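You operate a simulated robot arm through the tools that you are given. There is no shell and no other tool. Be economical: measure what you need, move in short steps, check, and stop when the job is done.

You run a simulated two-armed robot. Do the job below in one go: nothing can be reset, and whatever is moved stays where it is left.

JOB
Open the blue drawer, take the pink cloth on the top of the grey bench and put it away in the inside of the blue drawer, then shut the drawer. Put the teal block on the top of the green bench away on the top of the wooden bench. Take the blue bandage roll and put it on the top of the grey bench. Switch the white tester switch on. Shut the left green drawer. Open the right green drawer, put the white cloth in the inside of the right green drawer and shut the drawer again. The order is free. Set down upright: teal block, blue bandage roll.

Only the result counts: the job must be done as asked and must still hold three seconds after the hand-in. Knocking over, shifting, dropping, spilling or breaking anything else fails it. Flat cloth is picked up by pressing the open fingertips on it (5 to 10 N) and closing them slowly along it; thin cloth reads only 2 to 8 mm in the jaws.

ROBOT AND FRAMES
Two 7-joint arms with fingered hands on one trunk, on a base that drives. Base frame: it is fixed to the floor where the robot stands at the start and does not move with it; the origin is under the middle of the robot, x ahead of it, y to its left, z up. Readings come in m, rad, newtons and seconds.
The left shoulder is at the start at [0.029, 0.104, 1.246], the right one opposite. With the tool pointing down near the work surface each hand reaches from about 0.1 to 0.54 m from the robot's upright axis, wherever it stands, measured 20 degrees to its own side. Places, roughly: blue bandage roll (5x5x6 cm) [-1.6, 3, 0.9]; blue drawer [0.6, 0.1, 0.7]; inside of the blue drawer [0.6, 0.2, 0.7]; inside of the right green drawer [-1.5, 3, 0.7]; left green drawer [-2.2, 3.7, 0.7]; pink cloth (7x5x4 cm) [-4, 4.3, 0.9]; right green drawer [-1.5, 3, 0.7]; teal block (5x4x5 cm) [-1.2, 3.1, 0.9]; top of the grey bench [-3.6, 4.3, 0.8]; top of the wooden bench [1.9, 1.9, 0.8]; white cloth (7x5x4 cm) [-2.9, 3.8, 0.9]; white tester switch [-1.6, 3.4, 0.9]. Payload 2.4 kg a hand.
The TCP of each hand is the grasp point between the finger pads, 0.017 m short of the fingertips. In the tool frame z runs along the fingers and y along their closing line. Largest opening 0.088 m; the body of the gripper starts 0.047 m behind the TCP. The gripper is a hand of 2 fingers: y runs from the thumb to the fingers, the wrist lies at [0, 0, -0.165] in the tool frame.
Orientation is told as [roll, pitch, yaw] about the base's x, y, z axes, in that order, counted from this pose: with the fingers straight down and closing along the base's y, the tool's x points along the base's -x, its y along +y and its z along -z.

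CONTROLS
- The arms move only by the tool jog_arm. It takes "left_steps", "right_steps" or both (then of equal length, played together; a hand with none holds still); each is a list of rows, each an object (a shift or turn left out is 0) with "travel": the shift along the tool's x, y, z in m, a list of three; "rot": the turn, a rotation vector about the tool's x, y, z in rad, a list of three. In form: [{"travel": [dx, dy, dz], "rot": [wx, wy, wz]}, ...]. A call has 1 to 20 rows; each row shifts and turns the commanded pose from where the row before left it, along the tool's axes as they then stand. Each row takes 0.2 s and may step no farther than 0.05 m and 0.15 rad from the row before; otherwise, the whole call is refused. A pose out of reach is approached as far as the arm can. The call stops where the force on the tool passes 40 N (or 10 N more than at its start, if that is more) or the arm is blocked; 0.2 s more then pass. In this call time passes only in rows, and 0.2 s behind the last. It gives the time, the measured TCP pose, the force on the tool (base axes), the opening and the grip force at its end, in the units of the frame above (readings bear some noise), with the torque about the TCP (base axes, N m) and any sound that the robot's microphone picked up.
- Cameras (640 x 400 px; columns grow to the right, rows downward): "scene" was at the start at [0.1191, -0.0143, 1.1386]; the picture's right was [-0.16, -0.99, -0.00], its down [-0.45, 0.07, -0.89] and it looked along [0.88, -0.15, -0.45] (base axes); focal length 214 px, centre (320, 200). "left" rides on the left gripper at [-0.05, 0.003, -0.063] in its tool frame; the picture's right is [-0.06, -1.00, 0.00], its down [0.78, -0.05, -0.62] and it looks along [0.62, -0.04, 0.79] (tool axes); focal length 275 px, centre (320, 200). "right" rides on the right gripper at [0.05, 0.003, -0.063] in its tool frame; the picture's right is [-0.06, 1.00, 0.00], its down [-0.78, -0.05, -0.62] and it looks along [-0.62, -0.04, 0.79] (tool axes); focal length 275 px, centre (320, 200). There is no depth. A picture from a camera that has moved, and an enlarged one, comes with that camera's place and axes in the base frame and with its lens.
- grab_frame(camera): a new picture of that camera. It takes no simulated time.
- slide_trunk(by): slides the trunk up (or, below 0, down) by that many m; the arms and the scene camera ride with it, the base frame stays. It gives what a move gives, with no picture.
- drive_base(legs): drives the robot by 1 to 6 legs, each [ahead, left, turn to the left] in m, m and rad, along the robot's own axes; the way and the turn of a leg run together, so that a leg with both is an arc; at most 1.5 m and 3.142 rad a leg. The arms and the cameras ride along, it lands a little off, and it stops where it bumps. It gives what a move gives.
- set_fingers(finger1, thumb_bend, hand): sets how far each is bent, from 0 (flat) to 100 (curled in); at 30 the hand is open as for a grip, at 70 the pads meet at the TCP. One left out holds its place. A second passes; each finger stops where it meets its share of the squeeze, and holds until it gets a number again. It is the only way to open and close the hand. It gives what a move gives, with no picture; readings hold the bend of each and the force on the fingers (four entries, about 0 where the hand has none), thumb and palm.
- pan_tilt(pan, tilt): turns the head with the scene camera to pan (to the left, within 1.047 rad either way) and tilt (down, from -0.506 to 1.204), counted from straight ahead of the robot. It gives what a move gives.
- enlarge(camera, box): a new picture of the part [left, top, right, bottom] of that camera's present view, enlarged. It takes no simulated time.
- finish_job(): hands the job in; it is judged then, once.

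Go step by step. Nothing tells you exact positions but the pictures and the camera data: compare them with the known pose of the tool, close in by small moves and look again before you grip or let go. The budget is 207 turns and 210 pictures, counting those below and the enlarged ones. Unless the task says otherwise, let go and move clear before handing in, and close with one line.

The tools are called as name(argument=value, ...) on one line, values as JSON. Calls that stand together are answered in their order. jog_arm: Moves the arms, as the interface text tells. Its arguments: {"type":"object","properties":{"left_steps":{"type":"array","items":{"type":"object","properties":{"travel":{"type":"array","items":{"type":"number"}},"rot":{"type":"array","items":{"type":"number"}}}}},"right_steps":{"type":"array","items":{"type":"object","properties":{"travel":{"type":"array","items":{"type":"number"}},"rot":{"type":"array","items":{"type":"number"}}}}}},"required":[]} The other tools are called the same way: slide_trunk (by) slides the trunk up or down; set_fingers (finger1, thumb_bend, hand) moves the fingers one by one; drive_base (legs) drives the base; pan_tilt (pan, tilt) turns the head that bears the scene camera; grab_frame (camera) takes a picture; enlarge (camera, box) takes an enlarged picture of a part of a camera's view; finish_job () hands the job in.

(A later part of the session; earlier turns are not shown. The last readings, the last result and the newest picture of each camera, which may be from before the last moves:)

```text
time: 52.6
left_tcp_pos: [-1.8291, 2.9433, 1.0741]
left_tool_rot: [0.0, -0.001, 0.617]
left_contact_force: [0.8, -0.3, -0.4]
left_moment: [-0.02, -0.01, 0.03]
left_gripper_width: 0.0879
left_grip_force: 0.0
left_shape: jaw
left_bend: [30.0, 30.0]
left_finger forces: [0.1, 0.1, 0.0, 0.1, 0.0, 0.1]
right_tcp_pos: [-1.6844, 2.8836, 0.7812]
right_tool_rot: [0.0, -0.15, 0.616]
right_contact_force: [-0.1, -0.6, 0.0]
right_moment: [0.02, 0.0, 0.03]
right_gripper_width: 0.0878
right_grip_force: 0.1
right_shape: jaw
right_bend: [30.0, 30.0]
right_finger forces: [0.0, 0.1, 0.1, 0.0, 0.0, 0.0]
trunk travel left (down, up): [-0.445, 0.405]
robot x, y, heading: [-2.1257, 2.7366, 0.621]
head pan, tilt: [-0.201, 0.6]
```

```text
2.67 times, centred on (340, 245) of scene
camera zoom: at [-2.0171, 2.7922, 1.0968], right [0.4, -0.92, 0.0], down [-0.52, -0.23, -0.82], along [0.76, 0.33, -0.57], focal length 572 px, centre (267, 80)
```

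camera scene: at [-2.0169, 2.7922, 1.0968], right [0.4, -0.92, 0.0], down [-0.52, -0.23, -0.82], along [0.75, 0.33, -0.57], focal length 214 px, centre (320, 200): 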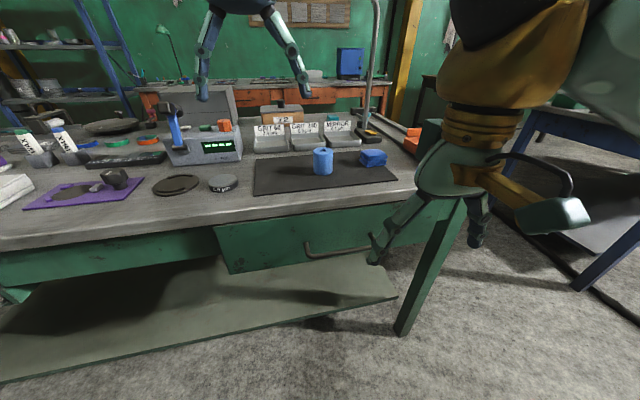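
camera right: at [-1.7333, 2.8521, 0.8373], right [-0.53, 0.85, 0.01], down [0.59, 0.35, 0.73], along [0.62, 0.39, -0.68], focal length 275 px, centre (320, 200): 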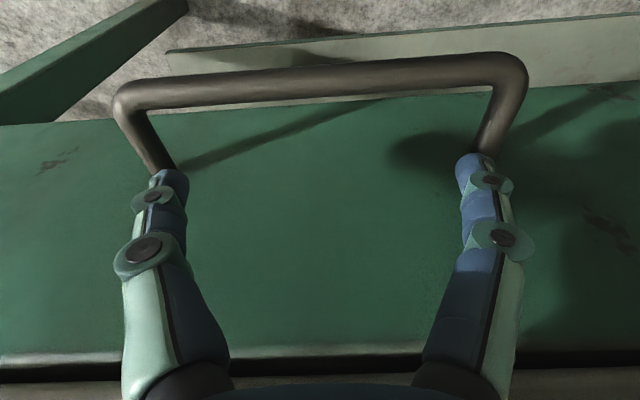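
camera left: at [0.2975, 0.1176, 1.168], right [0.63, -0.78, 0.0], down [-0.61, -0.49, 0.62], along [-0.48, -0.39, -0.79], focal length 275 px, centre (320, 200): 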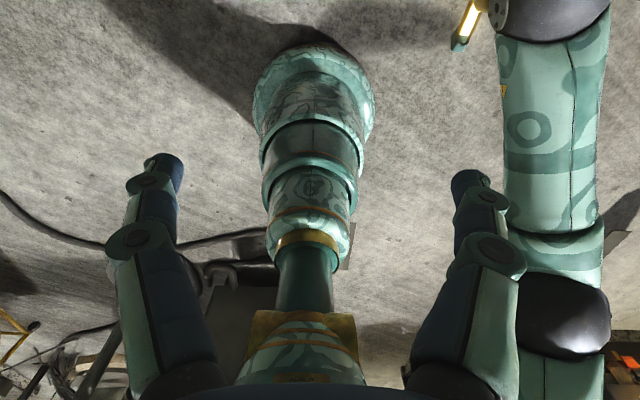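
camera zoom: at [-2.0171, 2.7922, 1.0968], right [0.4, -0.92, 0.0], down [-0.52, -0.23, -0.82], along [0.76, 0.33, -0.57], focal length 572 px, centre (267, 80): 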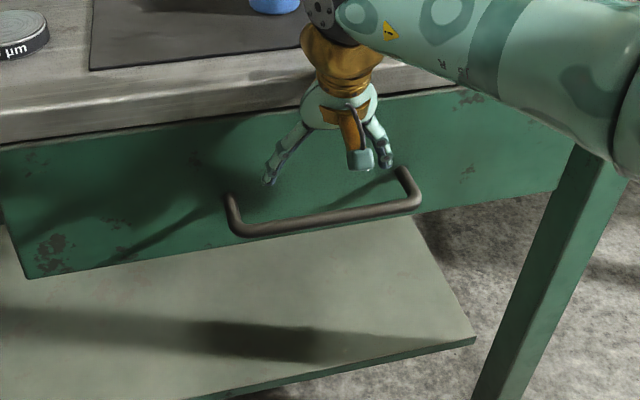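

The bar is 1 cm behind the line of the fingertips and 6 cm below. I move in, lower, then use the trunk for the last 2 cm.

jog_arm(right_steps=[{"travel": [-0.013, 0.002, 0.002]}, {"travel": [0.0028, 0, 0.0188]}, {"travel": [0.0028, 0, 0.0188]}])

slide_trunk(by=-0.038)

grab_frame(camera="right")

```text
time: 53.4
left_tcp_pos: [-1.8286, 2.9437, 1.0746]
left_tool_rot: [0.0, 0.001, 0.616]
left_contact_force: [-0.1, 0.1, -0.9]
left_moment: [0.01, 0.0, 0.01]
left_gripper_width: 0.0879
left_grip_force: 0.0
left_shape: jaw
left_bend: [30.0, 30.0]
left_finger forces: [0.0, 0.0, 0.0, 0.0, 0.0, 0.0]
right_tcp_pos: [-1.6735, 2.892, 0.7446]
right_tool_rot: [0.001, -0.149, 0.615]
right_contact_force: [-0.3, 0.2, -0.3]
right_moment: [0.01, -0.01, 0.03]
right_gripper_width: 0.088
right_grip_force: 0.1
right_shape: jaw
right_bend: [30.0, 30.0]
right_finger forces: [0.0, 0.0, 0.0, 0.0, 0.1, 0.0]
trunk travel left (down, up): [-0.445, 0.405]
robot x, y, heading: [-2.1237, 2.7421, 0.615]
head pan, tilt: [-0.201, 0.6]
```

```text
time: 54.2
left_tcp_pos: [-1.8285, 2.9423, 1.0365]
left_tool_rot: [0.001, 0.0, 0.615]
left_contact_force: [-0.2, 0.3, 0.7]
left_moment: [-0.04, 0.01, -0.03]
left_gripper_width: 0.0877
left_grip_force: 0.0
left_shape: jaw
left_bend: [30.0, 30.0]
left_finger forces: [0.0, 0.0, 0.0, 0.1, 0.0, 0.0]
right_tcp_pos: [-1.6743, 2.8914, 0.7079]
right_tool_rot: [0.0, -0.152, 0.618]
right_contact_force: [0.1, 0.7, 0.7]
right_moment: [0.0, -0.06, -0.02]
right_gripper_width: 0.0878
right_grip_force: 0.0
right_shape: jaw
right_bend: [30.0, 30.0]
right_finger forces: [0.0, 0.0, 0.0, 0.0, 0.0, 0.0]
trunk travel left (down, up): [-0.407, 0.443]
robot x, y, heading: [-2.1202, 2.7346, 0.618]
head pan, tilt: [-0.201, 0.6]
```

```text
177 pictures are left
camera right: at [-1.7236, 2.8603, 0.7628], right [-0.53, 0.85, 0.01], down [0.59, 0.35, 0.73], along [0.62, 0.39, -0.68], focal length 275 px, centre (320, 200)
```

right: 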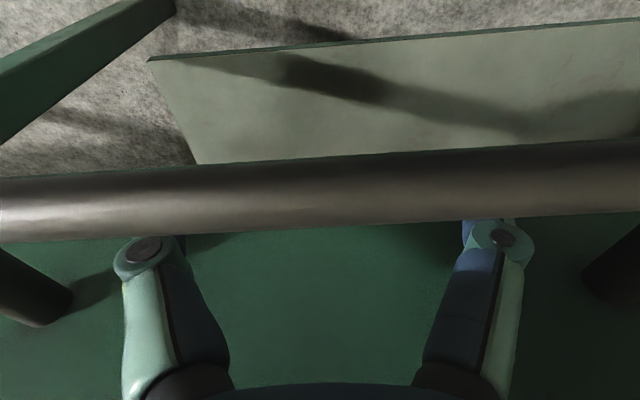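

Hooked. I pull 22 cm, then unhook.

jog_arm(right_steps=[{"travel": [0.0198, 0, -0.003]}, {"travel": [0.0198, 0, -0.003]}, {"travel": [0.0198, 0, -0.003]}, {"travel": [0.0198, 0, -0.003]}, {"travel": [0.0198, 0, -0.003]}, {"travel": [0.0198, 0, -0.003]}, {"travel": [0.0198, 0, -0.003]}, {"travel": [0.0198, 0, -0.003]}, {"travel": [0.0198, 0, -0.003]}, {"travel": [0.0198, 0, -0.003]}, {"travel": [0.0198, 0, -0.003]}])

grab_frame(camera="scene")

```text
time: 56.6
left_tcp_pos: [-1.8291, 2.9428, 1.0359]
left_tool_rot: [0.0, 0.0, 0.618]
left_contact_force: [-1.2, 0.3, 0.9]
left_moment: [-0.01, -0.01, -0.03]
left_gripper_width: 0.0878
left_grip_force: 0.1
left_shape: jaw
left_bend: [30.0, 30.0]
left_finger forces: [0.1, 0.0, 0.0, 0.0, 0.0, 0.1]
right_tcp_pos: [-1.8556, 2.7638, 0.7077]
right_tool_rot: [0.0, -0.147, 0.614]
right_contact_force: [0.2, 0.0, 0.2]
right_moment: [-0.01, 0.01, -0.03]
right_gripper_width: 0.0879
right_grip_force: 0.1
right_shape: jaw
right_bend: [30.0, 30.0]
right_finger forces: [0.0, 0.1, 0.0, 0.1, 0.1, 0.0]
trunk travel left (down, up): [-0.407, 0.443]
robot x, y, heading: [-2.1184, 2.7384, 0.618]
head pan, tilt: [-0.201, 0.6]
```

```text
176 pictures are left
camera scene: at [-2.0167, 2.7924, 1.0586], right [0.4, -0.92, 0.0], down [-0.52, -0.23, -0.83], along [0.76, 0.33, -0.56], focal length 214 px, centre (320, 200)
```

scene: 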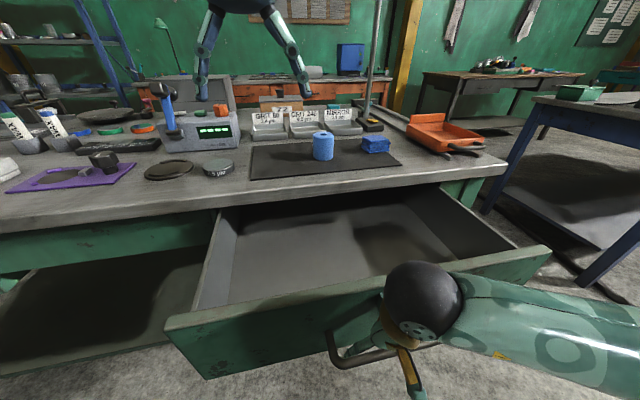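

The right green drawer is open and empty. I unhook, back off a little and look left for the white cloth and the open left drawer.

jog_arm(right_steps=[{"travel": [-0.006, 0, -0.0396]}, {"travel": [-0.006, 0, -0.0396]}, {"travel": [-0.006, 0, -0.0396]}, {"travel": [-0.006, 0, -0.0396]}, {"travel": [-0.006, 0, -0.0396]}, {"rot": [0, 0.15, 0]}])

drive_base(legs=[[-0.25, 0, 0]])

pan_tilt(pan=0.9, tilt=0.35)

grab_frame(camera="scene")

```text
time: 58.0
left_tcp_pos: [-1.8297, 2.9437, 1.0374]
left_tool_rot: [-0.001, 0.001, 0.615]
left_contact_force: [-0.5, 0.1, 1.0]
left_moment: [-0.01, 0.01, 0.0]
left_gripper_width: 0.088
left_grip_force: 0.0
left_shape: jaw
left_bend: [30.0, 30.0]
left_finger forces: [0.0, 0.0, 0.1, 0.1, 0.0, 0.0]
right_tcp_pos: [-1.849, 2.7701, 0.905]
right_tool_rot: [0.0, 0.002, 0.615]
right_contact_force: [-0.3, -0.2, -0.3]
right_moment: [0.01, -0.03, 0.0]
right_gripper_width: 0.0879
right_grip_force: 0.1
right_shape: jaw
right_bend: [30.0, 30.0]
right_finger forces: [0.0, 0.1, 0.0, 0.0, 0.0, 0.0]
right hand out of reach, approached as far as the arm can: row 5
trunk travel left (down, up): [-0.407, 0.443]
robot x, y, heading: [-2.1187, 2.7408, 0.615]
head pan, tilt: [-0.201, 0.6]
```

```text
time: 59.8
left_tcp_pos: [-2.0329, 2.8, 1.0378]
left_tool_rot: [-0.001, 0.002, 0.616]
left_contact_force: [0.3, -1.0, -0.5]
left_moment: [0.0, 0.0, -0.01]
left_gripper_width: 0.0881
left_grip_force: 0.2
left_shape: jaw
left_bend: [30.0, 30.0]
left_finger forces: [0.1, 0.0, 0.0, 0.1, 0.0, 0.0]
right_tcp_pos: [-2.0533, 2.6256, 0.9052]
right_tool_rot: [0.0, 0.0, 0.614]
right_contact_force: [-0.9, -0.7, 0.1]
right_moment: [0.04, -0.02, -0.02]
right_gripper_width: 0.0879
right_grip_force: 0.1
right_shape: jaw
right_bend: [30.0, 30.0]
right_finger forces: [0.0, 0.0, 0.0, 0.0, 0.0, 0.0]
trunk travel left (down, up): [-0.407, 0.443]
robot x, y, heading: [-2.3286, 2.593, 0.616]
head pan, tilt: [-0.201, 0.6]
```

```text
time: 61.2
left_tcp_pos: [-2.0333, 2.8001, 1.0362]
left_tool_rot: [0.001, -0.001, 0.614]
left_contact_force: [-0.1, -0.5, -0.4]
left_moment: [-0.04, 0.04, 0.0]
left_gripper_width: 0.0879
left_grip_force: 0.1
left_shape: jaw
left_bend: [30.0, 30.0]
left_finger forces: [0.0, 0.1, 0.0, 0.1, 0.0, 0.0]
right_tcp_pos: [-2.0527, 2.6256, 0.9051]
right_tool_rot: [0.001, 0.0, 0.616]
right_contact_force: [0.2, 0.1, -0.1]
right_moment: [0.02, 0.0, 0.02]
right_gripper_width: 0.0879
right_grip_force: 0.0
right_shape: jaw
right_bend: [30.0, 30.0]
right_finger forces: [0.1, 0.0, 0.0, 0.0, 0.0, 0.0]
trunk travel left (down, up): [-0.407, 0.443]
robot x, y, heading: [-2.3263, 2.592, 0.617]
head pan, tilt: [0.901, 0.351]
```

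```text
175 pictures are left
camera scene: at [-2.296, 2.7058, 1.0813], right [1.0, -0.05, 0.0], down [-0.02, -0.34, -0.94], along [0.05, 0.94, -0.34], focal length 214 px, centre (320, 200)
```

scene: 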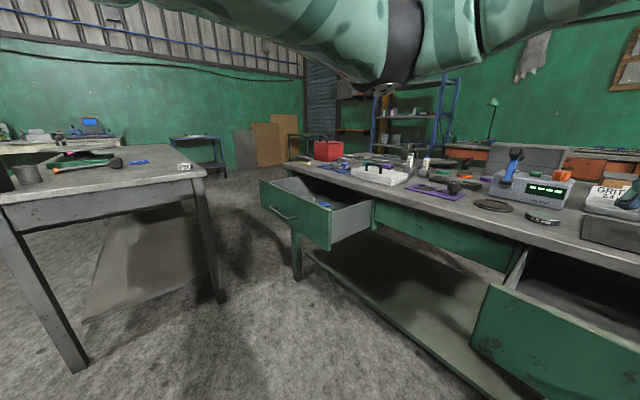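

The white cloth lies on the near right corner of the grey table, around (-2.94, 3.84), and the open left green drawer has its handle near (-2.41, 3.61). I shift left along the bench to shut the left drawer first.

drive_base(legs=[[0, 0.74, 0]])

pan_tilt(pan=0.2, tilt=0.7)

grab_frame(camera="scene")

grab_frame(camera="left")

```text
time: 65.2
left_tcp_pos: [-2.4615, 3.4086, 1.0373]
left_tool_rot: [0.0, 0.001, 0.61]
left_contact_force: [-0.8, 0.9, 0.3]
left_moment: [0.0, 0.0, 0.02]
left_gripper_width: 0.088
left_grip_force: 0.1
left_shape: jaw
left_bend: [30.0, 30.0]
left_finger forces: [0.0, 0.0, 0.0, 0.0, 0.1, 0.0]
right_tcp_pos: [-2.4822, 3.234, 0.9044]
right_tool_rot: [0.002, 0.001, 0.61]
right_contact_force: [-0.2, -0.1, 0.0]
right_moment: [-0.01, -0.03, -0.01]
right_gripper_width: 0.0878
right_grip_force: 0.0
right_shape: jaw
right_bend: [30.0, 30.0]
right_finger forces: [0.1, 0.0, 0.1, 0.0, 0.0, 0.0]
trunk travel left (down, up): [-0.407, 0.443]
robot x, y, heading: [-2.7554, 3.2025, 0.612]
head pan, tilt: [0.901, 0.351]
```

```text
time: 66.3
left_tcp_pos: [-2.462, 3.4086, 1.0378]
left_tool_rot: [0.0, 0.0, 0.611]
left_contact_force: [-1.0, -0.7, -0.3]
left_moment: [-0.02, 0.0, 0.04]
left_gripper_width: 0.0878
left_grip_force: 0.0
left_shape: jaw
left_bend: [30.0, 30.0]
left_finger forces: [0.1, 0.1, 0.0, 0.1, 0.0, 0.0]
right_tcp_pos: [-2.4822, 3.2334, 0.9053]
right_tool_rot: [0.0, 0.002, 0.61]
right_contact_force: [-0.5, -0.8, 0.3]
right_moment: [0.02, -0.02, -0.03]
right_gripper_width: 0.088
right_grip_force: 0.1
right_shape: jaw
right_bend: [30.0, 30.0]
right_finger forces: [0.1, 0.0, 0.0, 0.0, 0.1, 0.0]
trunk travel left (down, up): [-0.407, 0.443]
robot x, y, heading: [-2.7551, 3.2032, 0.607]
head pan, tilt: [0.201, 0.7]
```

```text
174 pictures are left
camera scene: at [-2.6721, 3.2848, 1.05], right [0.73, -0.69, 0.0], down [-0.44, -0.47, -0.77], along [0.53, 0.56, -0.64], focal length 214 px, centre (320, 200)
```

scene: 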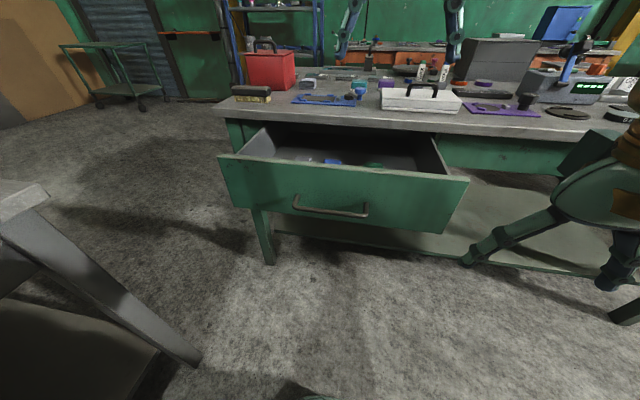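

```text
173 pictures are left
camera left: at [-2.4223, 3.4414, 1.1001], right [0.62, -0.78, 0.0], down [-0.61, -0.49, 0.62], along [-0.48, -0.39, -0.79], focal length 275 px, centre (320, 200)
```

left: 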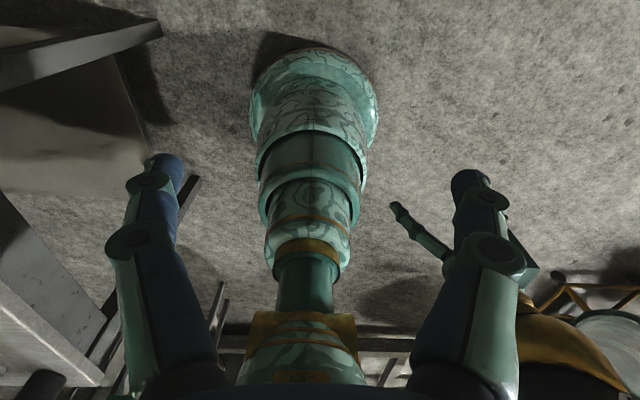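

The left drawer is about 20 cm open with its bar near (-2.40, 3.54, 0.72). I lower the left hand in front of the bar, drive closer, and push.

jog_arm(left_steps=[{"travel": [0.035, 0.02, 0]}, {"travel": [0.035, 0.02, 0]}, {"travel": [0.035, 0.02, 0.015]}, {"travel": [0.035, 0.015, 0.025]}, {"travel": [0, 0, 0.045]}, {"travel": [0, 0, 0.045]}, {"travel": [0, 0, 0.045]}, {"travel": [0, 0, 0.045]}, {"travel": [0, 0, 0.045]}, {"travel": [0, 0, 0.045]}])

grab_frame(camera="scene")

```text
time: 68.5
left_tcp_pos: [-2.611, 3.3876, 0.7252]
left_tool_rot: [0.0, 0.0, 0.611]
left_contact_force: [0.1, -0.5, 0.3]
left_moment: [0.0, 0.01, 0.05]
left_gripper_width: 0.088
left_grip_force: 0.0
left_shape: jaw
left_bend: [30.0, 30.0]
left_finger forces: [0.1, 0.0, 0.0, 0.0, 0.0, 0.0]
left hand out of reach, approached as far as the arm can: row 4
right_tcp_pos: [-2.4827, 3.2351, 0.9046]
right_tool_rot: [-0.001, 0.0, 0.611]
right_contact_force: [0.0, 0.2, -0.1]
right_moment: [0.0, 0.03, 0.01]
right_gripper_width: 0.0877
right_grip_force: 0.0
right_shape: jaw
right_bend: [30.0, 30.0]
right_finger forces: [0.1, 0.0, 0.0, 0.0, 0.0, 0.0]
trunk travel left (down, up): [-0.407, 0.443]
robot x, y, heading: [-2.7545, 3.2084, 0.607]
head pan, tilt: [0.201, 0.7]
```

```text
172 pictures are left
camera scene: at [-2.6721, 3.2847, 1.05], right [0.72, -0.69, 0.0], down [-0.44, -0.47, -0.76], along [0.53, 0.55, -0.64], focal length 214 px, centre (320, 200)
```

scene: 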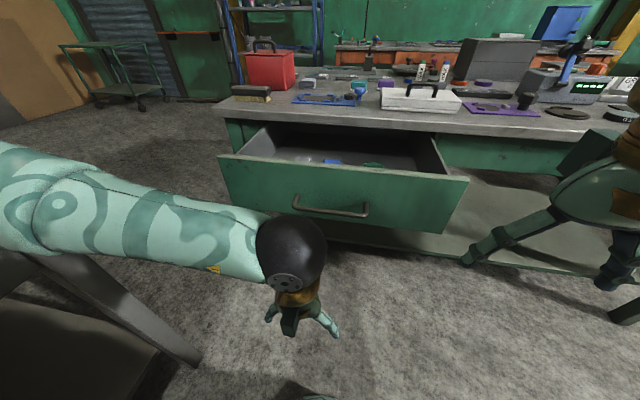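

The hand is in front of the bar with a 25 cm gap. I drive 0.2 m ahead, then check.

drive_base(legs=[[0.19, 0, 0]])

grab_frame(camera="scene")

```text
time: 70.0
left_tcp_pos: [-2.4552, 3.4945, 0.7256]
left_tool_rot: [0.001, 0.0, 0.609]
left_contact_force: [0.0, -0.4, -0.2]
left_moment: [0.03, -0.02, -0.01]
left_gripper_width: 0.0878
left_grip_force: 0.1
left_shape: jaw
left_bend: [30.0, 30.0]
left_finger forces: [0.0, 0.0, 0.0, 0.0, 0.0, 0.0]
right_tcp_pos: [-2.3276, 3.342, 0.9053]
right_tool_rot: [0.001, -0.001, 0.609]
right_contact_force: [0.9, 0.1, 1.1]
right_moment: [0.01, 0.01, 0.0]
right_gripper_width: 0.088
right_grip_force: 0.1
right_shape: jaw
right_bend: [30.0, 30.0]
right_finger forces: [0.0, 0.0, 0.0, 0.0, 0.0, 0.0]
trunk travel left (down, up): [-0.407, 0.443]
robot x, y, heading: [-2.6052, 3.3101, 0.609]
head pan, tilt: [0.201, 0.7]
```

```text
171 pictures are left
camera scene: at [-2.518, 3.3923, 1.0499], right [0.72, -0.69, 0.0], down [-0.44, -0.47, -0.76], along [0.53, 0.55, -0.64], focal length 214 px, centre (320, 200)
```

scene: 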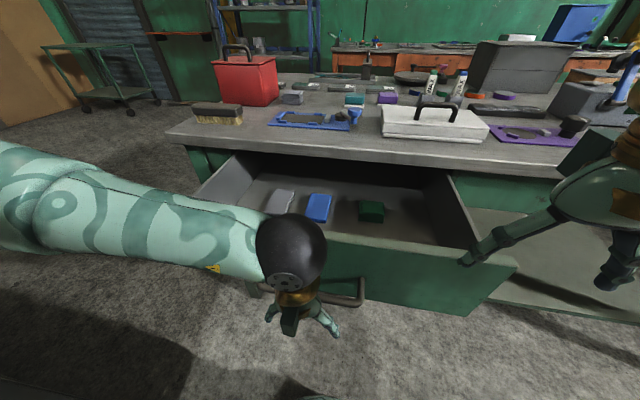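

The fingers are in front of the bar. I lower 2 cm for a full bite and push the drawer shut.

jog_arm(left_steps=[{"travel": [0, 0.005, 0.02]}, {"travel": [-0.025, 0, 0]}, {"travel": [-0.025, 0, 0]}, {"travel": [-0.02, 0, 0]}, {"travel": [-0.02, 0, 0]}, {"travel": [-0.02, 0, 0]}, {"travel": [-0.02, 0, 0]}, {"travel": [-0.02, 0, 0]}, {"travel": [-0.02, 0, 0]}, {"travel": [-0.02, 0, 0]}, {"travel": [-0.02, 0, 0]}, {"travel": [-0.02, 0, 0]}, {"travel": [-0.02, 0, 0]}])

grab_frame(camera="scene")

```text
time: 72.8
left_tcp_pos: [-2.2762, 3.6295, 0.7089]
left_tool_rot: [0.001, -0.001, 0.608]
left_contact_force: [-1.6, -0.6, 0.5]
left_moment: [0.02, 0.0, 0.0]
left_gripper_width: 0.0879
left_grip_force: 0.1
left_shape: jaw
left_bend: [30.0, 30.0]
left_finger forces: [0.0, 0.0, 0.0, 0.0, 0.1, 0.0]
left hand out of reach, approached as far as the arm can: row 12, 13
right_tcp_pos: [-2.3291, 3.3419, 0.9043]
right_tool_rot: [0.001, 0.001, 0.61]
right_contact_force: [-0.3, 0.2, 0.5]
right_moment: [0.02, 0.0, -0.02]
right_gripper_width: 0.0878
right_grip_force: 0.2
right_shape: jaw
right_bend: [30.0, 30.0]
right_finger forces: [0.1, 0.1, 0.0, 0.1, 0.0, 0.0]
trunk travel left (down, up): [-0.407, 0.443]
robot x, y, heading: [-2.6006, 3.3108, 0.606]
head pan, tilt: [0.201, 0.7]
```

```text
170 pictures are left
camera scene: at [-2.5179, 3.3921, 1.0499], right [0.72, -0.69, 0.0], down [-0.44, -0.47, -0.76], along [0.53, 0.55, -0.64], focal length 214 px, centre (320, 200)
```

scene: 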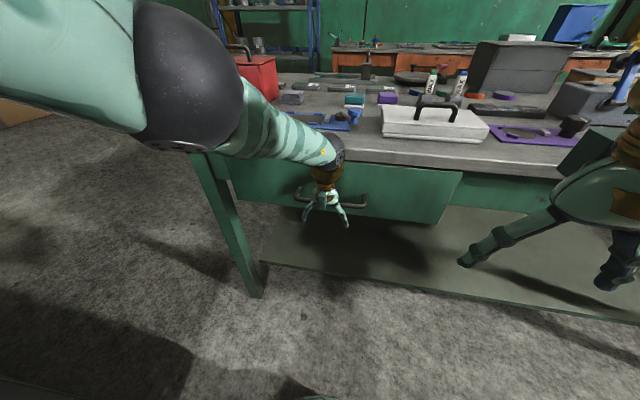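

About 3 cm remain and the arm is at full reach. I nudge the base ahead.

drive_base(legs=[[0.05, 0, 0]])

enlarge(camera="scene", box=[200, 130, 480, 305])

```text
time: 73.6
left_tcp_pos: [-2.2729, 3.6316, 0.7044]
left_tool_rot: [-0.002, 0.023, 0.609]
left_contact_force: [-15.3, -11.2, 3.4]
left_moment: [0.92, -1.32, 0.0]
left_gripper_width: 0.0878
left_grip_force: 0.0
left_shape: jaw
left_bend: [30.0, 30.0]
left_finger forces: [0.0, 0.0, 0.1, 0.0, 0.1, 0.0]
right_tcp_pos: [-2.3168, 3.3502, 0.9054]
right_tool_rot: [-0.001, -0.002, 0.611]
right_contact_force: [0.2, -0.4, -0.5]
right_moment: [-0.04, -0.01, 0.0]
right_gripper_width: 0.0878
right_grip_force: 0.0
right_shape: jaw
right_bend: [30.0, 30.0]
right_finger forces: [0.1, 0.1, 0.1, 0.0, 0.0, 0.0]
trunk travel left (down, up): [-0.407, 0.443]
robot x, y, heading: [-2.5931, 3.3197, 0.612]
head pan, tilt: [0.201, 0.7]
stopped in leg 1: the force on the tool passed its limit at 101 N (the readings are from after the stop); the commanded pose is now the measured one
```

```text
2.29 times, centred on (340, 218) of scene
camera zoom: at [-2.508, 3.3994, 1.0501], right [0.73, -0.69, 0.0], down [-0.44, -0.47, -0.77], along [0.53, 0.56, -0.64], focal length 490 px, centre (274, 160)
```

zoom: 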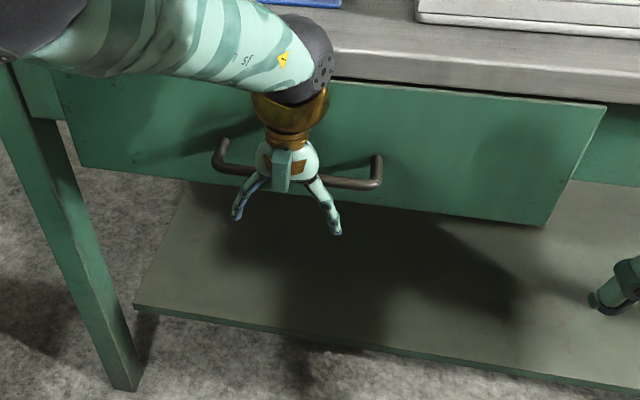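

The contact moment shows I touched something about 8 cm above the fingertips, probably the table edge against the gripper body, so the drawer may not be fully shut. I back off and look.

jog_arm(left_steps=[{"travel": [0.03, 0, 0]}, {"travel": [0.03, 0, 0], "rot": [0, -0.15, 0]}, {"travel": [0, 0, 0], "rot": [0, -0.15, 0]}])

pan_tilt(pan=0.2, tilt=0.9)

grab_frame(camera="scene")

grab_frame(camera="left")

```text
time: 74.4
left_tcp_pos: [-2.3209, 3.5997, 0.7069]
left_tool_rot: [0.0, -0.28, 0.611]
left_contact_force: [0.0, 0.4, 0.3]
left_moment: [0.03, 0.02, 0.0]
left_gripper_width: 0.0878
left_grip_force: 0.1
left_shape: jaw
left_bend: [30.0, 30.0]
left_finger forces: [0.0, 0.0, 0.0, 0.0, 0.0, 0.0]
right_tcp_pos: [-2.3161, 3.3503, 0.9041]
right_tool_rot: [-0.001, 0.001, 0.611]
right_contact_force: [0.1, 0.7, 0.1]
right_moment: [0.01, 0.0, 0.0]
right_gripper_width: 0.0879
right_grip_force: 0.2
right_shape: jaw
right_bend: [30.0, 30.0]
right_finger forces: [0.1, 0.0, 0.1, 0.0, 0.0, 0.0]
trunk travel left (down, up): [-0.407, 0.443]
robot x, y, heading: [-2.587, 3.3214, 0.609]
head pan, tilt: [0.201, 0.7]
```

```text
time: 75.2
left_tcp_pos: [-2.3207, 3.6, 0.7066]
left_tool_rot: [0.001, -0.276, 0.609]
left_contact_force: [-0.1, -0.1, -0.9]
left_moment: [-0.03, -0.01, -0.05]
left_gripper_width: 0.0878
left_grip_force: 0.1
left_shape: jaw
left_bend: [30.0, 30.0]
left_finger forces: [0.0, 0.0, 0.1, 0.0, 0.0, 0.1]
right_tcp_pos: [-2.3159, 3.3511, 0.9057]
right_tool_rot: [-0.001, 0.0, 0.611]
right_contact_force: [0.0, 0.4, -0.4]
right_moment: [-0.02, 0.03, 0.0]
right_gripper_width: 0.0879
right_grip_force: 0.1
right_shape: jaw
right_bend: [30.0, 30.0]
right_finger forces: [0.1, 0.0, 0.0, 0.0, 0.0, 0.0]
trunk travel left (down, up): [-0.407, 0.443]
robot x, y, heading: [-2.5885, 3.3223, 0.609]
head pan, tilt: [0.201, 0.901]
```

```text
168 pictures are left
camera scene: at [-2.5128, 3.3938, 1.0339], right [0.73, -0.69, 0.0], down [-0.54, -0.57, -0.62], along [0.43, 0.45, -0.78], focal length 214 px, centre (320, 200)
```

scene: 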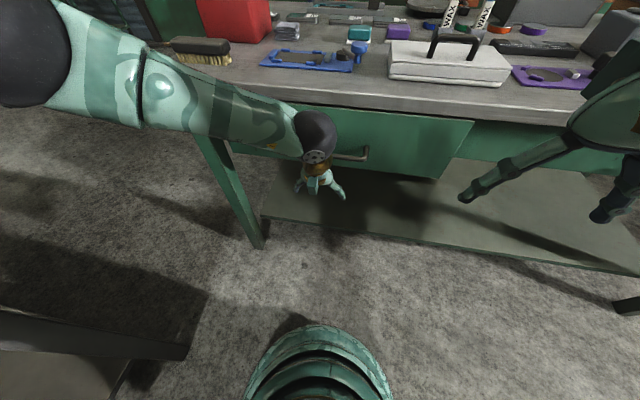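

```text
167 pictures are left
camera left: at [-2.2966, 3.6216, 0.7811], right [0.62, -0.78, 0.02], down [-0.73, -0.57, 0.38], along [-0.29, -0.25, -0.92], focal length 275 px, centre (320, 200)
```

left: 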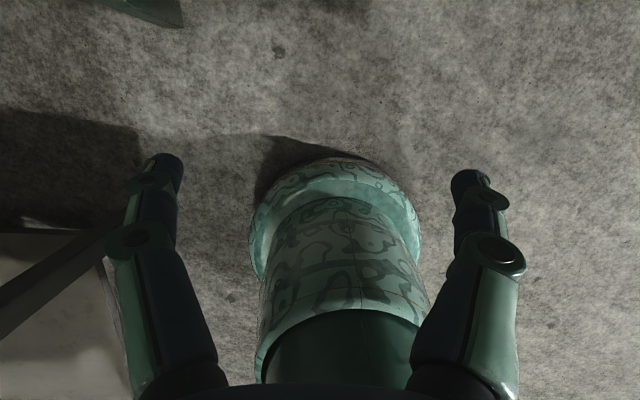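

The left hand's camera sits on the bench side of the gripper and hit the table edge. I tilt the hand further so the fingertips lead, then push the bar again.

jog_arm(left_steps=[{"rot": [0, -0.15, 0]}, {"rot": [0, -0.15, 0]}, {"travel": [-0.0167, 0, 0.011]}, {"travel": [-0.0167, 0, 0.011]}, {"travel": [-0.0167, 0, 0.011]}, {"travel": [-0.0125, 0, 0.0082]}, {"travel": [-0.0084, 0, 0.0055]}, {"travel": [-0.0084, 0, 0.0055]}, {"travel": [-0.0084, 0, 0.0055]}, {"travel": [-0.0084, 0, 0.0055]}])

enlarge(camera="scene", box=[180, 80, 500, 280])

```text
time: 77.1
left_tcp_pos: [-2.2459, 3.6502, 0.6997]
left_tool_rot: [-0.003, -0.562, 0.611]
left_contact_force: [-11.5, -6.1, -0.7]
left_moment: [0.23, -0.27, 0.15]
left_gripper_width: 0.0879
left_grip_force: 0.1
left_shape: jaw
left_bend: [30.0, 30.0]
left_finger forces: [7.4, 0.0, 0.1, 0.0, 3.9, 0.0]
right_tcp_pos: [-2.3168, 3.3497, 0.9051]
right_tool_rot: [-0.001, 0.0, 0.611]
right_contact_force: [1.2, -0.8, -0.3]
right_moment: [0.01, -0.01, -0.01]
right_gripper_width: 0.0878
right_grip_force: 0.0
right_shape: jaw
right_bend: [30.0, 30.0]
right_finger forces: [0.0, 0.0, 0.1, 0.1, 0.0, 0.0]
trunk travel left (down, up): [-0.407, 0.443]
robot x, y, heading: [-2.5885, 3.324, 0.616]
head pan, tilt: [0.201, 0.901]
stopped in row 9 (left hand): the force on the tool passed its limit at 47 N (the readings are from after the stop); the commanded pose is now the measured one
```

```text
2.00 times, centred on (340, 180) of scene
camera zoom: at [-2.5137, 3.3933, 1.0339], right [0.73, -0.69, 0.0], down [-0.54, -0.57, -0.62], along [0.43, 0.45, -0.78], focal length 429 px, centre (280, 240)
```

zoom: 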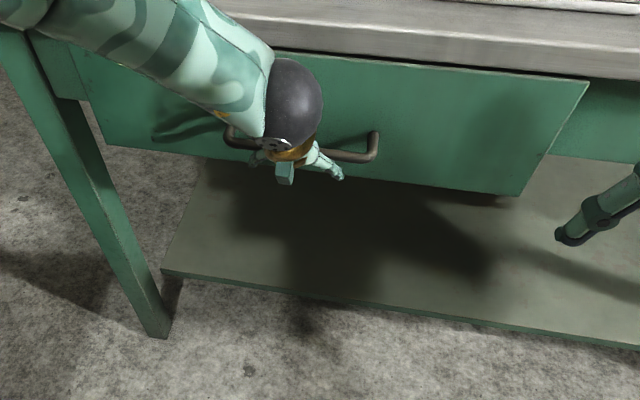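

Now the fingers pressed the bar and it stopped hard at the closed position, so the left drawer is shut. I retract and raise the left hand.

jog_arm(left_steps=[{"travel": [0.042, 0, -0.0264]}, {"travel": [0.042, 0, -0.0264]}, {"travel": [0.02, 0, -0.0125]}, {"rot": [0, 0.14, 0]}, {"rot": [0, 0.14, 0]}, {"rot": [0, 0.14, 0]}, {"rot": [0, 0.142, 0]}, {"travel": [0, 0, -0.045]}, {"travel": [0, 0, -0.045]}, {"travel": [0, 0, -0.045]}, {"travel": [0, 0, -0.045]}, {"travel": [0, 0, -0.045]}])

enlarge(camera="scene", box=[180, 80, 500, 280])

```text
time: 79.7
left_tcp_pos: [-2.349, 3.5835, 0.9272]
left_tool_rot: [-0.003, 0.0, 0.61]
left_contact_force: [0.8, -0.2, 0.2]
left_moment: [-0.01, 0.0, -0.01]
left_gripper_width: 0.0879
left_grip_force: 0.0
left_shape: jaw
left_bend: [30.0, 30.0]
left_finger forces: [0.1, 0.0, 0.0, 0.1, 0.0, 0.0]
right_tcp_pos: [-2.3166, 3.3501, 0.9046]
right_tool_rot: [0.0, 0.001, 0.612]
right_contact_force: [0.8, -0.2, 0.9]
right_moment: [0.0, 0.02, 0.01]
right_gripper_width: 0.088
right_grip_force: 0.1
right_shape: jaw
right_bend: [30.0, 30.0]
right_finger forces: [0.0, 0.1, 0.1, 0.0, 0.1, 0.0]
trunk travel left (down, up): [-0.407, 0.443]
robot x, y, heading: [-2.5933, 3.3208, 0.609]
head pan, tilt: [0.201, 0.901]
```

```text
2.00 times, centred on (340, 180) of scene
camera zoom: at [-2.5133, 3.3935, 1.0338], right [0.73, -0.69, 0.0], down [-0.54, -0.57, -0.62], along [0.43, 0.45, -0.78], focal length 429 px, centre (280, 240)
```

zoom: 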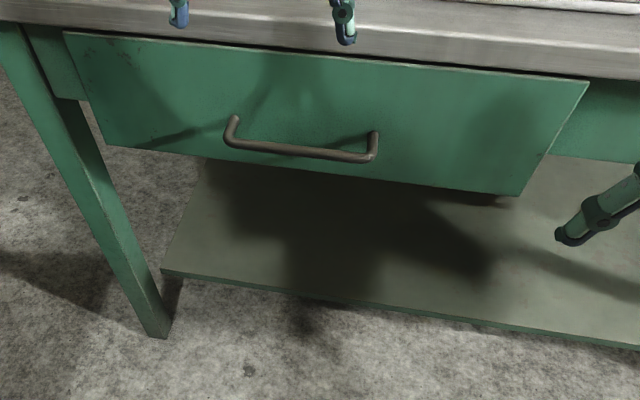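

The left drawer is flush now. I raise the left hand, back off and turn toward the grey table to look for the white cloth.

jog_arm(left_steps=[{"travel": [0.0, 0, -0.05]}, {"travel": [0.0, 0, -0.05]}, {"travel": [0.0, 0, -0.03]}])

drive_base(legs=[[-0.28, 0, 0], [0, 0, 1.57]])

pan_tilt(pan=0.0, tilt=0.5)

grab_frame(camera="scene")

grab_frame(camera="right")

```text
time: 80.5
left_tcp_pos: [-2.3457, 3.581, 1.0578]
left_tool_rot: [-0.001, -0.002, 0.61]
left_contact_force: [-0.5, 0.0, 1.6]
left_moment: [0.02, -0.02, 0.02]
left_gripper_width: 0.0879
left_grip_force: 0.0
left_shape: jaw
left_bend: [30.0, 30.0]
left_finger forces: [0.1, 0.0, 0.0, 0.0, 0.0, 0.0]
right_tcp_pos: [-2.316, 3.3505, 0.9041]
right_tool_rot: [0.0, -0.001, 0.612]
right_contact_force: [0.2, 0.0, 0.1]
right_moment: [0.0, 0.03, -0.01]
right_gripper_width: 0.0878
right_grip_force: 0.0
right_shape: jaw
right_bend: [30.0, 30.0]
right_finger forces: [0.0, 0.0, 0.1, 0.0, 0.1, 0.0]
trunk travel left (down, up): [-0.407, 0.443]
robot x, y, heading: [-2.5901, 3.3208, 0.616]
head pan, tilt: [0.201, 0.901]
```

```text
time: 86.3
left_tcp_pos: [-3.0853, 3.3983, 1.059]
left_tool_rot: [0.0, -0.003, 2.196]
left_contact_force: [-0.6, -0.3, 0.7]
left_moment: [0.01, 0.04, 0.01]
left_gripper_width: 0.088
left_grip_force: 0.0
left_shape: jaw
left_bend: [30.0, 30.0]
left_finger forces: [0.0, 0.0, 0.0, 0.0, 0.1, 0.1]
right_tcp_pos: [-2.8542, 3.4318, 0.9057]
right_tool_rot: [0.0, 0.001, 2.197]
right_contact_force: [-0.2, -0.2, -0.6]
right_moment: [0.02, 0.01, -0.01]
right_gripper_width: 0.0881
right_grip_force: 0.1
right_shape: jaw
right_bend: [30.0, 30.0]
right_finger forces: [0.1, 0.0, 0.0, 0.0, 0.0, 0.0]
trunk travel left (down, up): [-0.407, 0.443]
robot x, y, heading: [-2.8187, 3.159, 2.201]
head pan, tilt: [0.201, 0.901]
```

```text
time: 87.2
left_tcp_pos: [-3.0853, 3.3979, 1.0574]
left_tool_rot: [-0.002, -0.002, 2.196]
left_contact_force: [-0.2, 0.0, 0.1]
left_moment: [-0.05, 0.0, 0.0]
left_gripper_width: 0.088
left_grip_force: 0.1
left_shape: jaw
left_bend: [30.0, 30.0]
left_finger forces: [0.1, 0.0, 0.0, 0.0, 0.0, 0.0]
right_tcp_pos: [-2.8553, 3.4328, 0.9048]
right_tool_rot: [0.001, 0.0, 2.196]
right_contact_force: [-0.6, 0.0, -0.6]
right_moment: [0.0, -0.03, -0.04]
right_gripper_width: 0.0878
right_grip_force: 0.1
right_shape: jaw
right_bend: [30.0, 30.0]
right_finger forces: [0.0, 0.0, 0.0, 0.0, 0.1, 0.0]
trunk travel left (down, up): [-0.407, 0.443]
robot x, y, heading: [-2.8203, 3.1624, 2.198]
head pan, tilt: [0.0, 0.499]
```

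```text
164 pictures are left
camera scene: at [-2.8916, 3.2573, 1.0676], right [0.81, 0.59, 0.0], down [0.28, -0.39, -0.88], along [-0.52, 0.71, -0.48], focal length 214 px, centre (320, 200)
```

scene: 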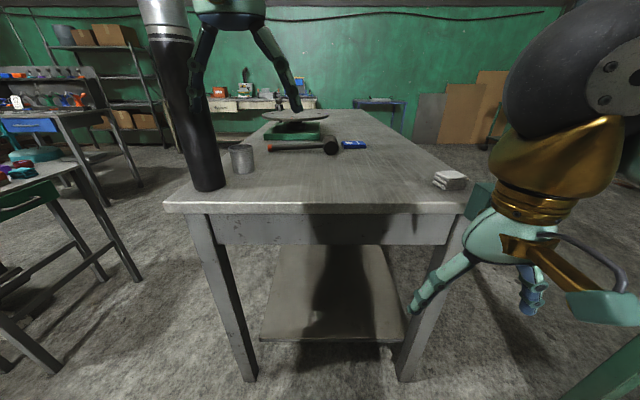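

```text
163 pictures are left
camera right: at [-2.8277, 3.3897, 0.9681], right [-0.84, -0.54, 0.0], down [-0.42, 0.66, 0.62], along [-0.33, 0.52, -0.79], focal length 275 px, centre (320, 200)
```

right: 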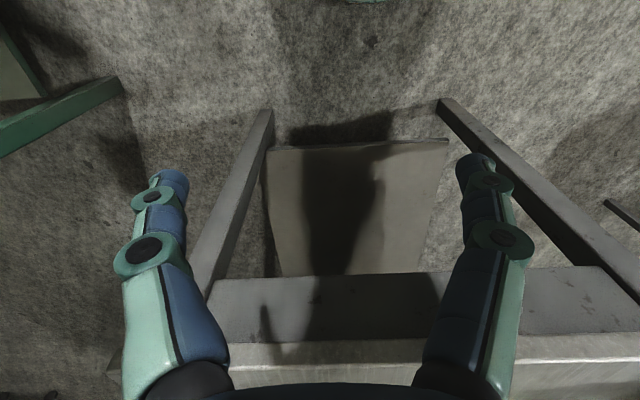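

The white cloth is the folded piece on the near right corner. I enlarge it.

enlarge(camera="scene", box=[400, 140, 500, 202])

enlarge(camera="scene", box=[160, 80, 420, 242])

```text
6.40 times, centred on (450, 171) of scene
camera zoom: at [-2.8916, 3.2573, 1.0676], right [0.81, 0.59, 0.0], down [0.28, -0.39, -0.88], along [-0.52, 0.71, -0.48], focal length 1373 px, centre (-512, 386)
```

zoom: 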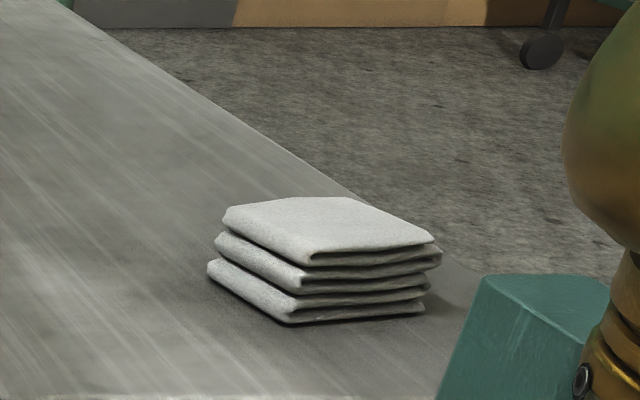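

```text
2.46 times, centred on (290, 161) of scene
camera zoom: at [-2.8916, 3.2573, 1.0676], right [0.81, 0.59, 0.0], down [0.28, -0.39, -0.88], along [-0.52, 0.71, -0.48], focal length 528 px, centre (394, 296)
```

zoom: 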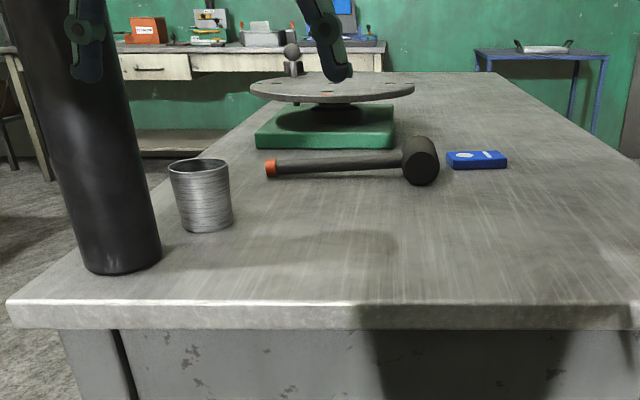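

The white cloth is a folded 7×5×4 cm stack centred near (-2.92, 3.88). I move so the right hand can reach it, and turn the right hand about 1.45 rad so it closes across the short side.

drive_base(legs=[[0, -0.16, 0], [0.2, 0, 0]])

jog_arm(right_steps=[{"travel": [0, 0, -0.04], "rot": [0, 0, 0.145]}, {"travel": [0, 0, -0.04], "rot": [0, 0, 0.145]}, {"rot": [0, 0, 0.145]}, {"rot": [0, 0, 0.145]}, {"rot": [0, 0, 0.145]}, {"rot": [0, 0, 0.145]}, {"rot": [0, 0, 0.145]}, {"rot": [0, 0, 0.145]}, {"rot": [0, 0, 0.145]}, {"rot": [0, 0, 0.145]}])

grab_frame(camera="right")

grab_frame(camera="scene")

```text
time: 89.8
left_tcp_pos: [-3.073, 3.6519, 1.0573]
left_tool_rot: [0.0, -0.002, 2.196]
left_contact_force: [0.4, 1.1, 0.7]
left_moment: [0.02, -0.01, 0.01]
left_gripper_width: 0.0882
left_grip_force: 0.1
left_shape: jaw
left_bend: [30.0, 30.0]
left_finger forces: [0.1, 0.1, 0.1, 0.0, 0.0, 0.0]
right_tcp_pos: [-2.8429, 3.6837, 0.9041]
right_tool_rot: [0.0, -0.001, 2.198]
right_contact_force: [-1.4, -0.2, -0.1]
right_moment: [0.03, 0.05, 0.02]
right_gripper_width: 0.0878
right_grip_force: 0.1
right_shape: jaw
right_bend: [30.0, 30.0]
right_finger forces: [0.0, 0.0, 0.0, 0.1, 0.0, 0.0]
trunk travel left (down, up): [-0.407, 0.443]
robot x, y, heading: [-2.8095, 3.4132, 2.191]
head pan, tilt: [0.0, 0.499]
```

```text
time: 92.0
left_tcp_pos: [-3.0731, 3.6531, 1.0574]
left_tool_rot: [0.001, -0.003, 2.194]
left_contact_force: [1.4, -1.0, -0.2]
left_moment: [-0.02, 0.0, 0.01]
left_gripper_width: 0.088
left_grip_force: 0.0
left_shape: jaw
left_bend: [30.0, 30.0]
left_finger forces: [0.1, 0.0, 0.0, 0.0, 0.0, 0.0]
right_tcp_pos: [-2.7595, 3.7929, 0.8378]
right_tool_rot: [0.001, 0.0, 0.746]
right_contact_force: [-1.0, 0.2, 0.3]
right_moment: [0.01, -0.02, 0.01]
right_gripper_width: 0.0879
right_grip_force: 0.0
right_shape: jaw
right_bend: [30.0, 30.0]
right_finger forces: [0.0, 0.0, 0.0, 0.0, 0.0, 0.1]
right hand out of reach, approached as far as the arm can: row 2, 3, 4, 5, 6, 7, 8, 9, 10
trunk travel left (down, up): [-0.407, 0.443]
robot x, y, heading: [-2.8082, 3.4116, 2.2]
head pan, tilt: [0.0, 0.499]
```

```text
160 pictures are left
camera right: at [-2.799, 3.7611, 0.9002], right [-0.63, 0.77, 0.0], down [0.61, 0.5, 0.62], along [0.48, 0.39, -0.79], focal length 275 px, centre (320, 200)
```

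right: 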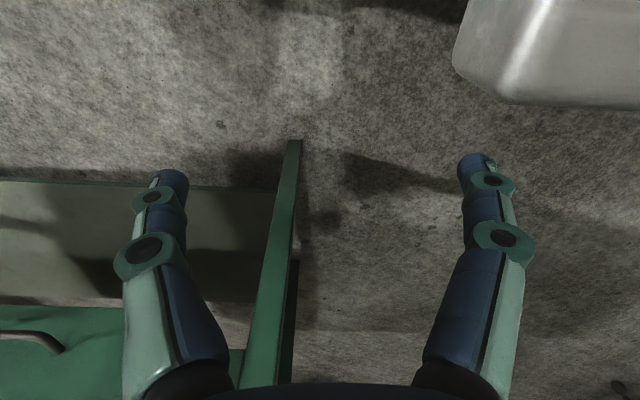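

```text
159 pictures are left
camera scene: at [-2.8801, 3.511, 1.0676], right [0.81, 0.59, 0.0], down [0.28, -0.39, -0.88], along [-0.52, 0.71, -0.48], focal length 214 px, centre (320, 200)
```

scene: 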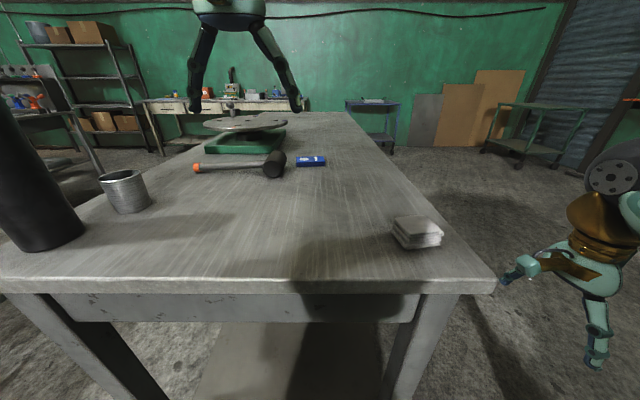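

The turn was attempted too near the upper reach limit and the hand drifted beside the table corner. I raise the trunk to regain reach and check.

slide_trunk(by=0.12)

grab_frame(camera="right")

```text
time: 93.5
left_tcp_pos: [-3.0732, 3.6525, 1.1767]
left_tool_rot: [-0.001, 0.0, 2.195]
left_contact_force: [-0.3, 0.3, -0.8]
left_moment: [0.0, -0.03, 0.01]
left_gripper_width: 0.088
left_grip_force: 0.1
left_shape: jaw
left_bend: [30.0, 30.0]
left_finger forces: [0.1, 0.0, 0.1, 0.0, 0.0, 0.0]
right_tcp_pos: [-2.7606, 3.7921, 0.957]
right_tool_rot: [0.0, 0.0, 0.749]
right_contact_force: [-1.1, 0.8, 0.4]
right_moment: [-0.01, 0.0, -0.03]
right_gripper_width: 0.0881
right_grip_force: 0.1
right_shape: jaw
right_bend: [30.0, 30.0]
right_finger forces: [0.0, 0.0, 0.0, 0.1, 0.1, 0.0]
trunk travel left (down, up): [-0.527, 0.323]
robot x, y, heading: [-2.8112, 3.4122, 2.199]
head pan, tilt: [0.0, 0.499]
```

```text
158 pictures are left
camera right: at [-2.7991, 3.7614, 1.0202], right [-0.63, 0.77, 0.0], down [0.61, 0.5, 0.62], along [0.48, 0.39, -0.79], focal length 275 px, centre (320, 200)
```

right: 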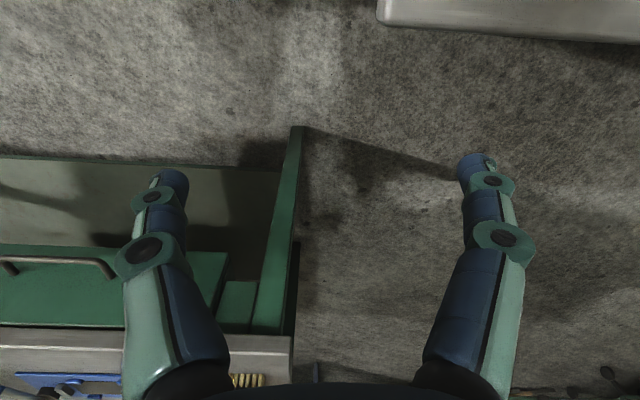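

The relative pose held and the hand orientation is right. I test the command with a small step before moving over the cloth.

jog_arm(right_steps=[{"travel": [0, 0.02, 0]}])

```text
time: 93.9
left_tcp_pos: [-3.0723, 3.6536, 1.178]
left_tool_rot: [-0.002, 0.001, 2.196]
left_contact_force: [0.1, 0.3, -0.2]
left_moment: [0.02, 0.0, 0.02]
left_gripper_width: 0.088
left_grip_force: 0.0
left_shape: jaw
left_bend: [30.0, 30.0]
left_finger forces: [0.1, 0.0, 0.0, 0.1, 0.1, 0.0]
right_tcp_pos: [-2.774, 3.8085, 0.9566]
right_tool_rot: [-0.002, 0.001, 0.746]
right_contact_force: [0.0, 0.9, 0.4]
right_moment: [0.01, 0.03, 0.01]
right_gripper_width: 0.0882
right_grip_force: 0.1
right_shape: jaw
right_bend: [30.0, 30.0]
right_finger forces: [0.0, 0.0, 0.0, 0.0, 0.0, 0.0]
trunk travel left (down, up): [-0.527, 0.323]
robot x, y, heading: [-2.809, 3.4166, 2.199]
head pan, tilt: [0.0, 0.499]
```

The command tracks the measured pose. I move above the cloth.

jog_arm(right_steps=[{"travel": [0.0145, 0.039, 0]}, {"travel": [0.0145, 0.039, 0]}, {"travel": [0.0145, 0.039, 0]}, {"travel": [0.0145, 0.039, 0]}])

grab_frame(camera="right")

grab_frame(camera="scene")

```text
time: 94.9
left_tcp_pos: [-3.0737, 3.6527, 1.1777]
left_tool_rot: [-0.001, -0.002, 2.195]
left_contact_force: [0.5, 0.4, 0.6]
left_moment: [-0.01, -0.05, 0.01]
left_gripper_width: 0.0878
left_grip_force: 0.0
left_shape: jaw
left_bend: [30.0, 30.0]
left_finger forces: [0.0, 0.0, 0.0, 0.1, 0.0, 0.0]
right_tcp_pos: [-2.8809, 3.9208, 0.9525]
right_tool_rot: [-0.002, 0.003, 0.754]
right_contact_force: [-0.5, -0.4, 0.6]
right_moment: [-0.02, -0.04, -0.01]
right_gripper_width: 0.088
right_grip_force: 0.1
right_shape: jaw
right_bend: [30.0, 30.0]
right_finger forces: [0.0, 0.0, 0.1, 0.0, 0.0, 0.0]
right hand out of reach, approached as far as the arm can: row 1, 2, 3, 4
trunk travel left (down, up): [-0.527, 0.323]
robot x, y, heading: [-2.8077, 3.4133, 2.201]
head pan, tilt: [0.0, 0.499]
```

```text
157 pictures are left
camera right: at [-2.9187, 3.8895, 1.016], right [-0.64, 0.77, 0.0], down [0.61, 0.5, 0.62], along [0.47, 0.39, -0.79], focal length 275 px, centre (320, 200)
```

right: 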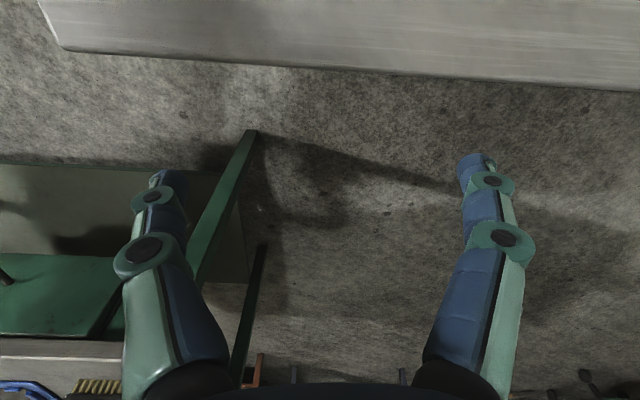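

```text
156 pictures are left
camera scene: at [-2.8791, 3.5093, 1.1883], right [0.81, 0.59, 0.0], down [0.28, -0.39, -0.88], along [-0.52, 0.71, -0.48], focal length 214 px, centre (320, 200)
```

scene: 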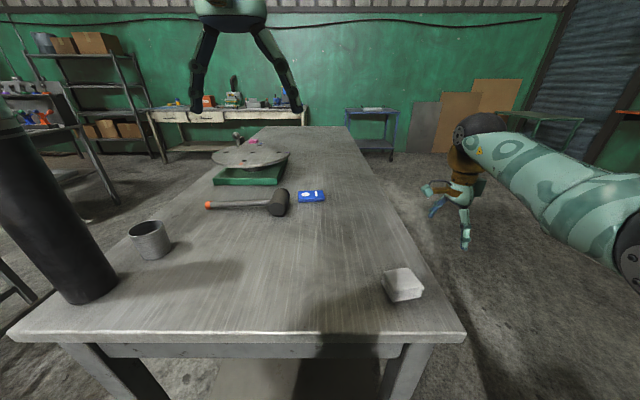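

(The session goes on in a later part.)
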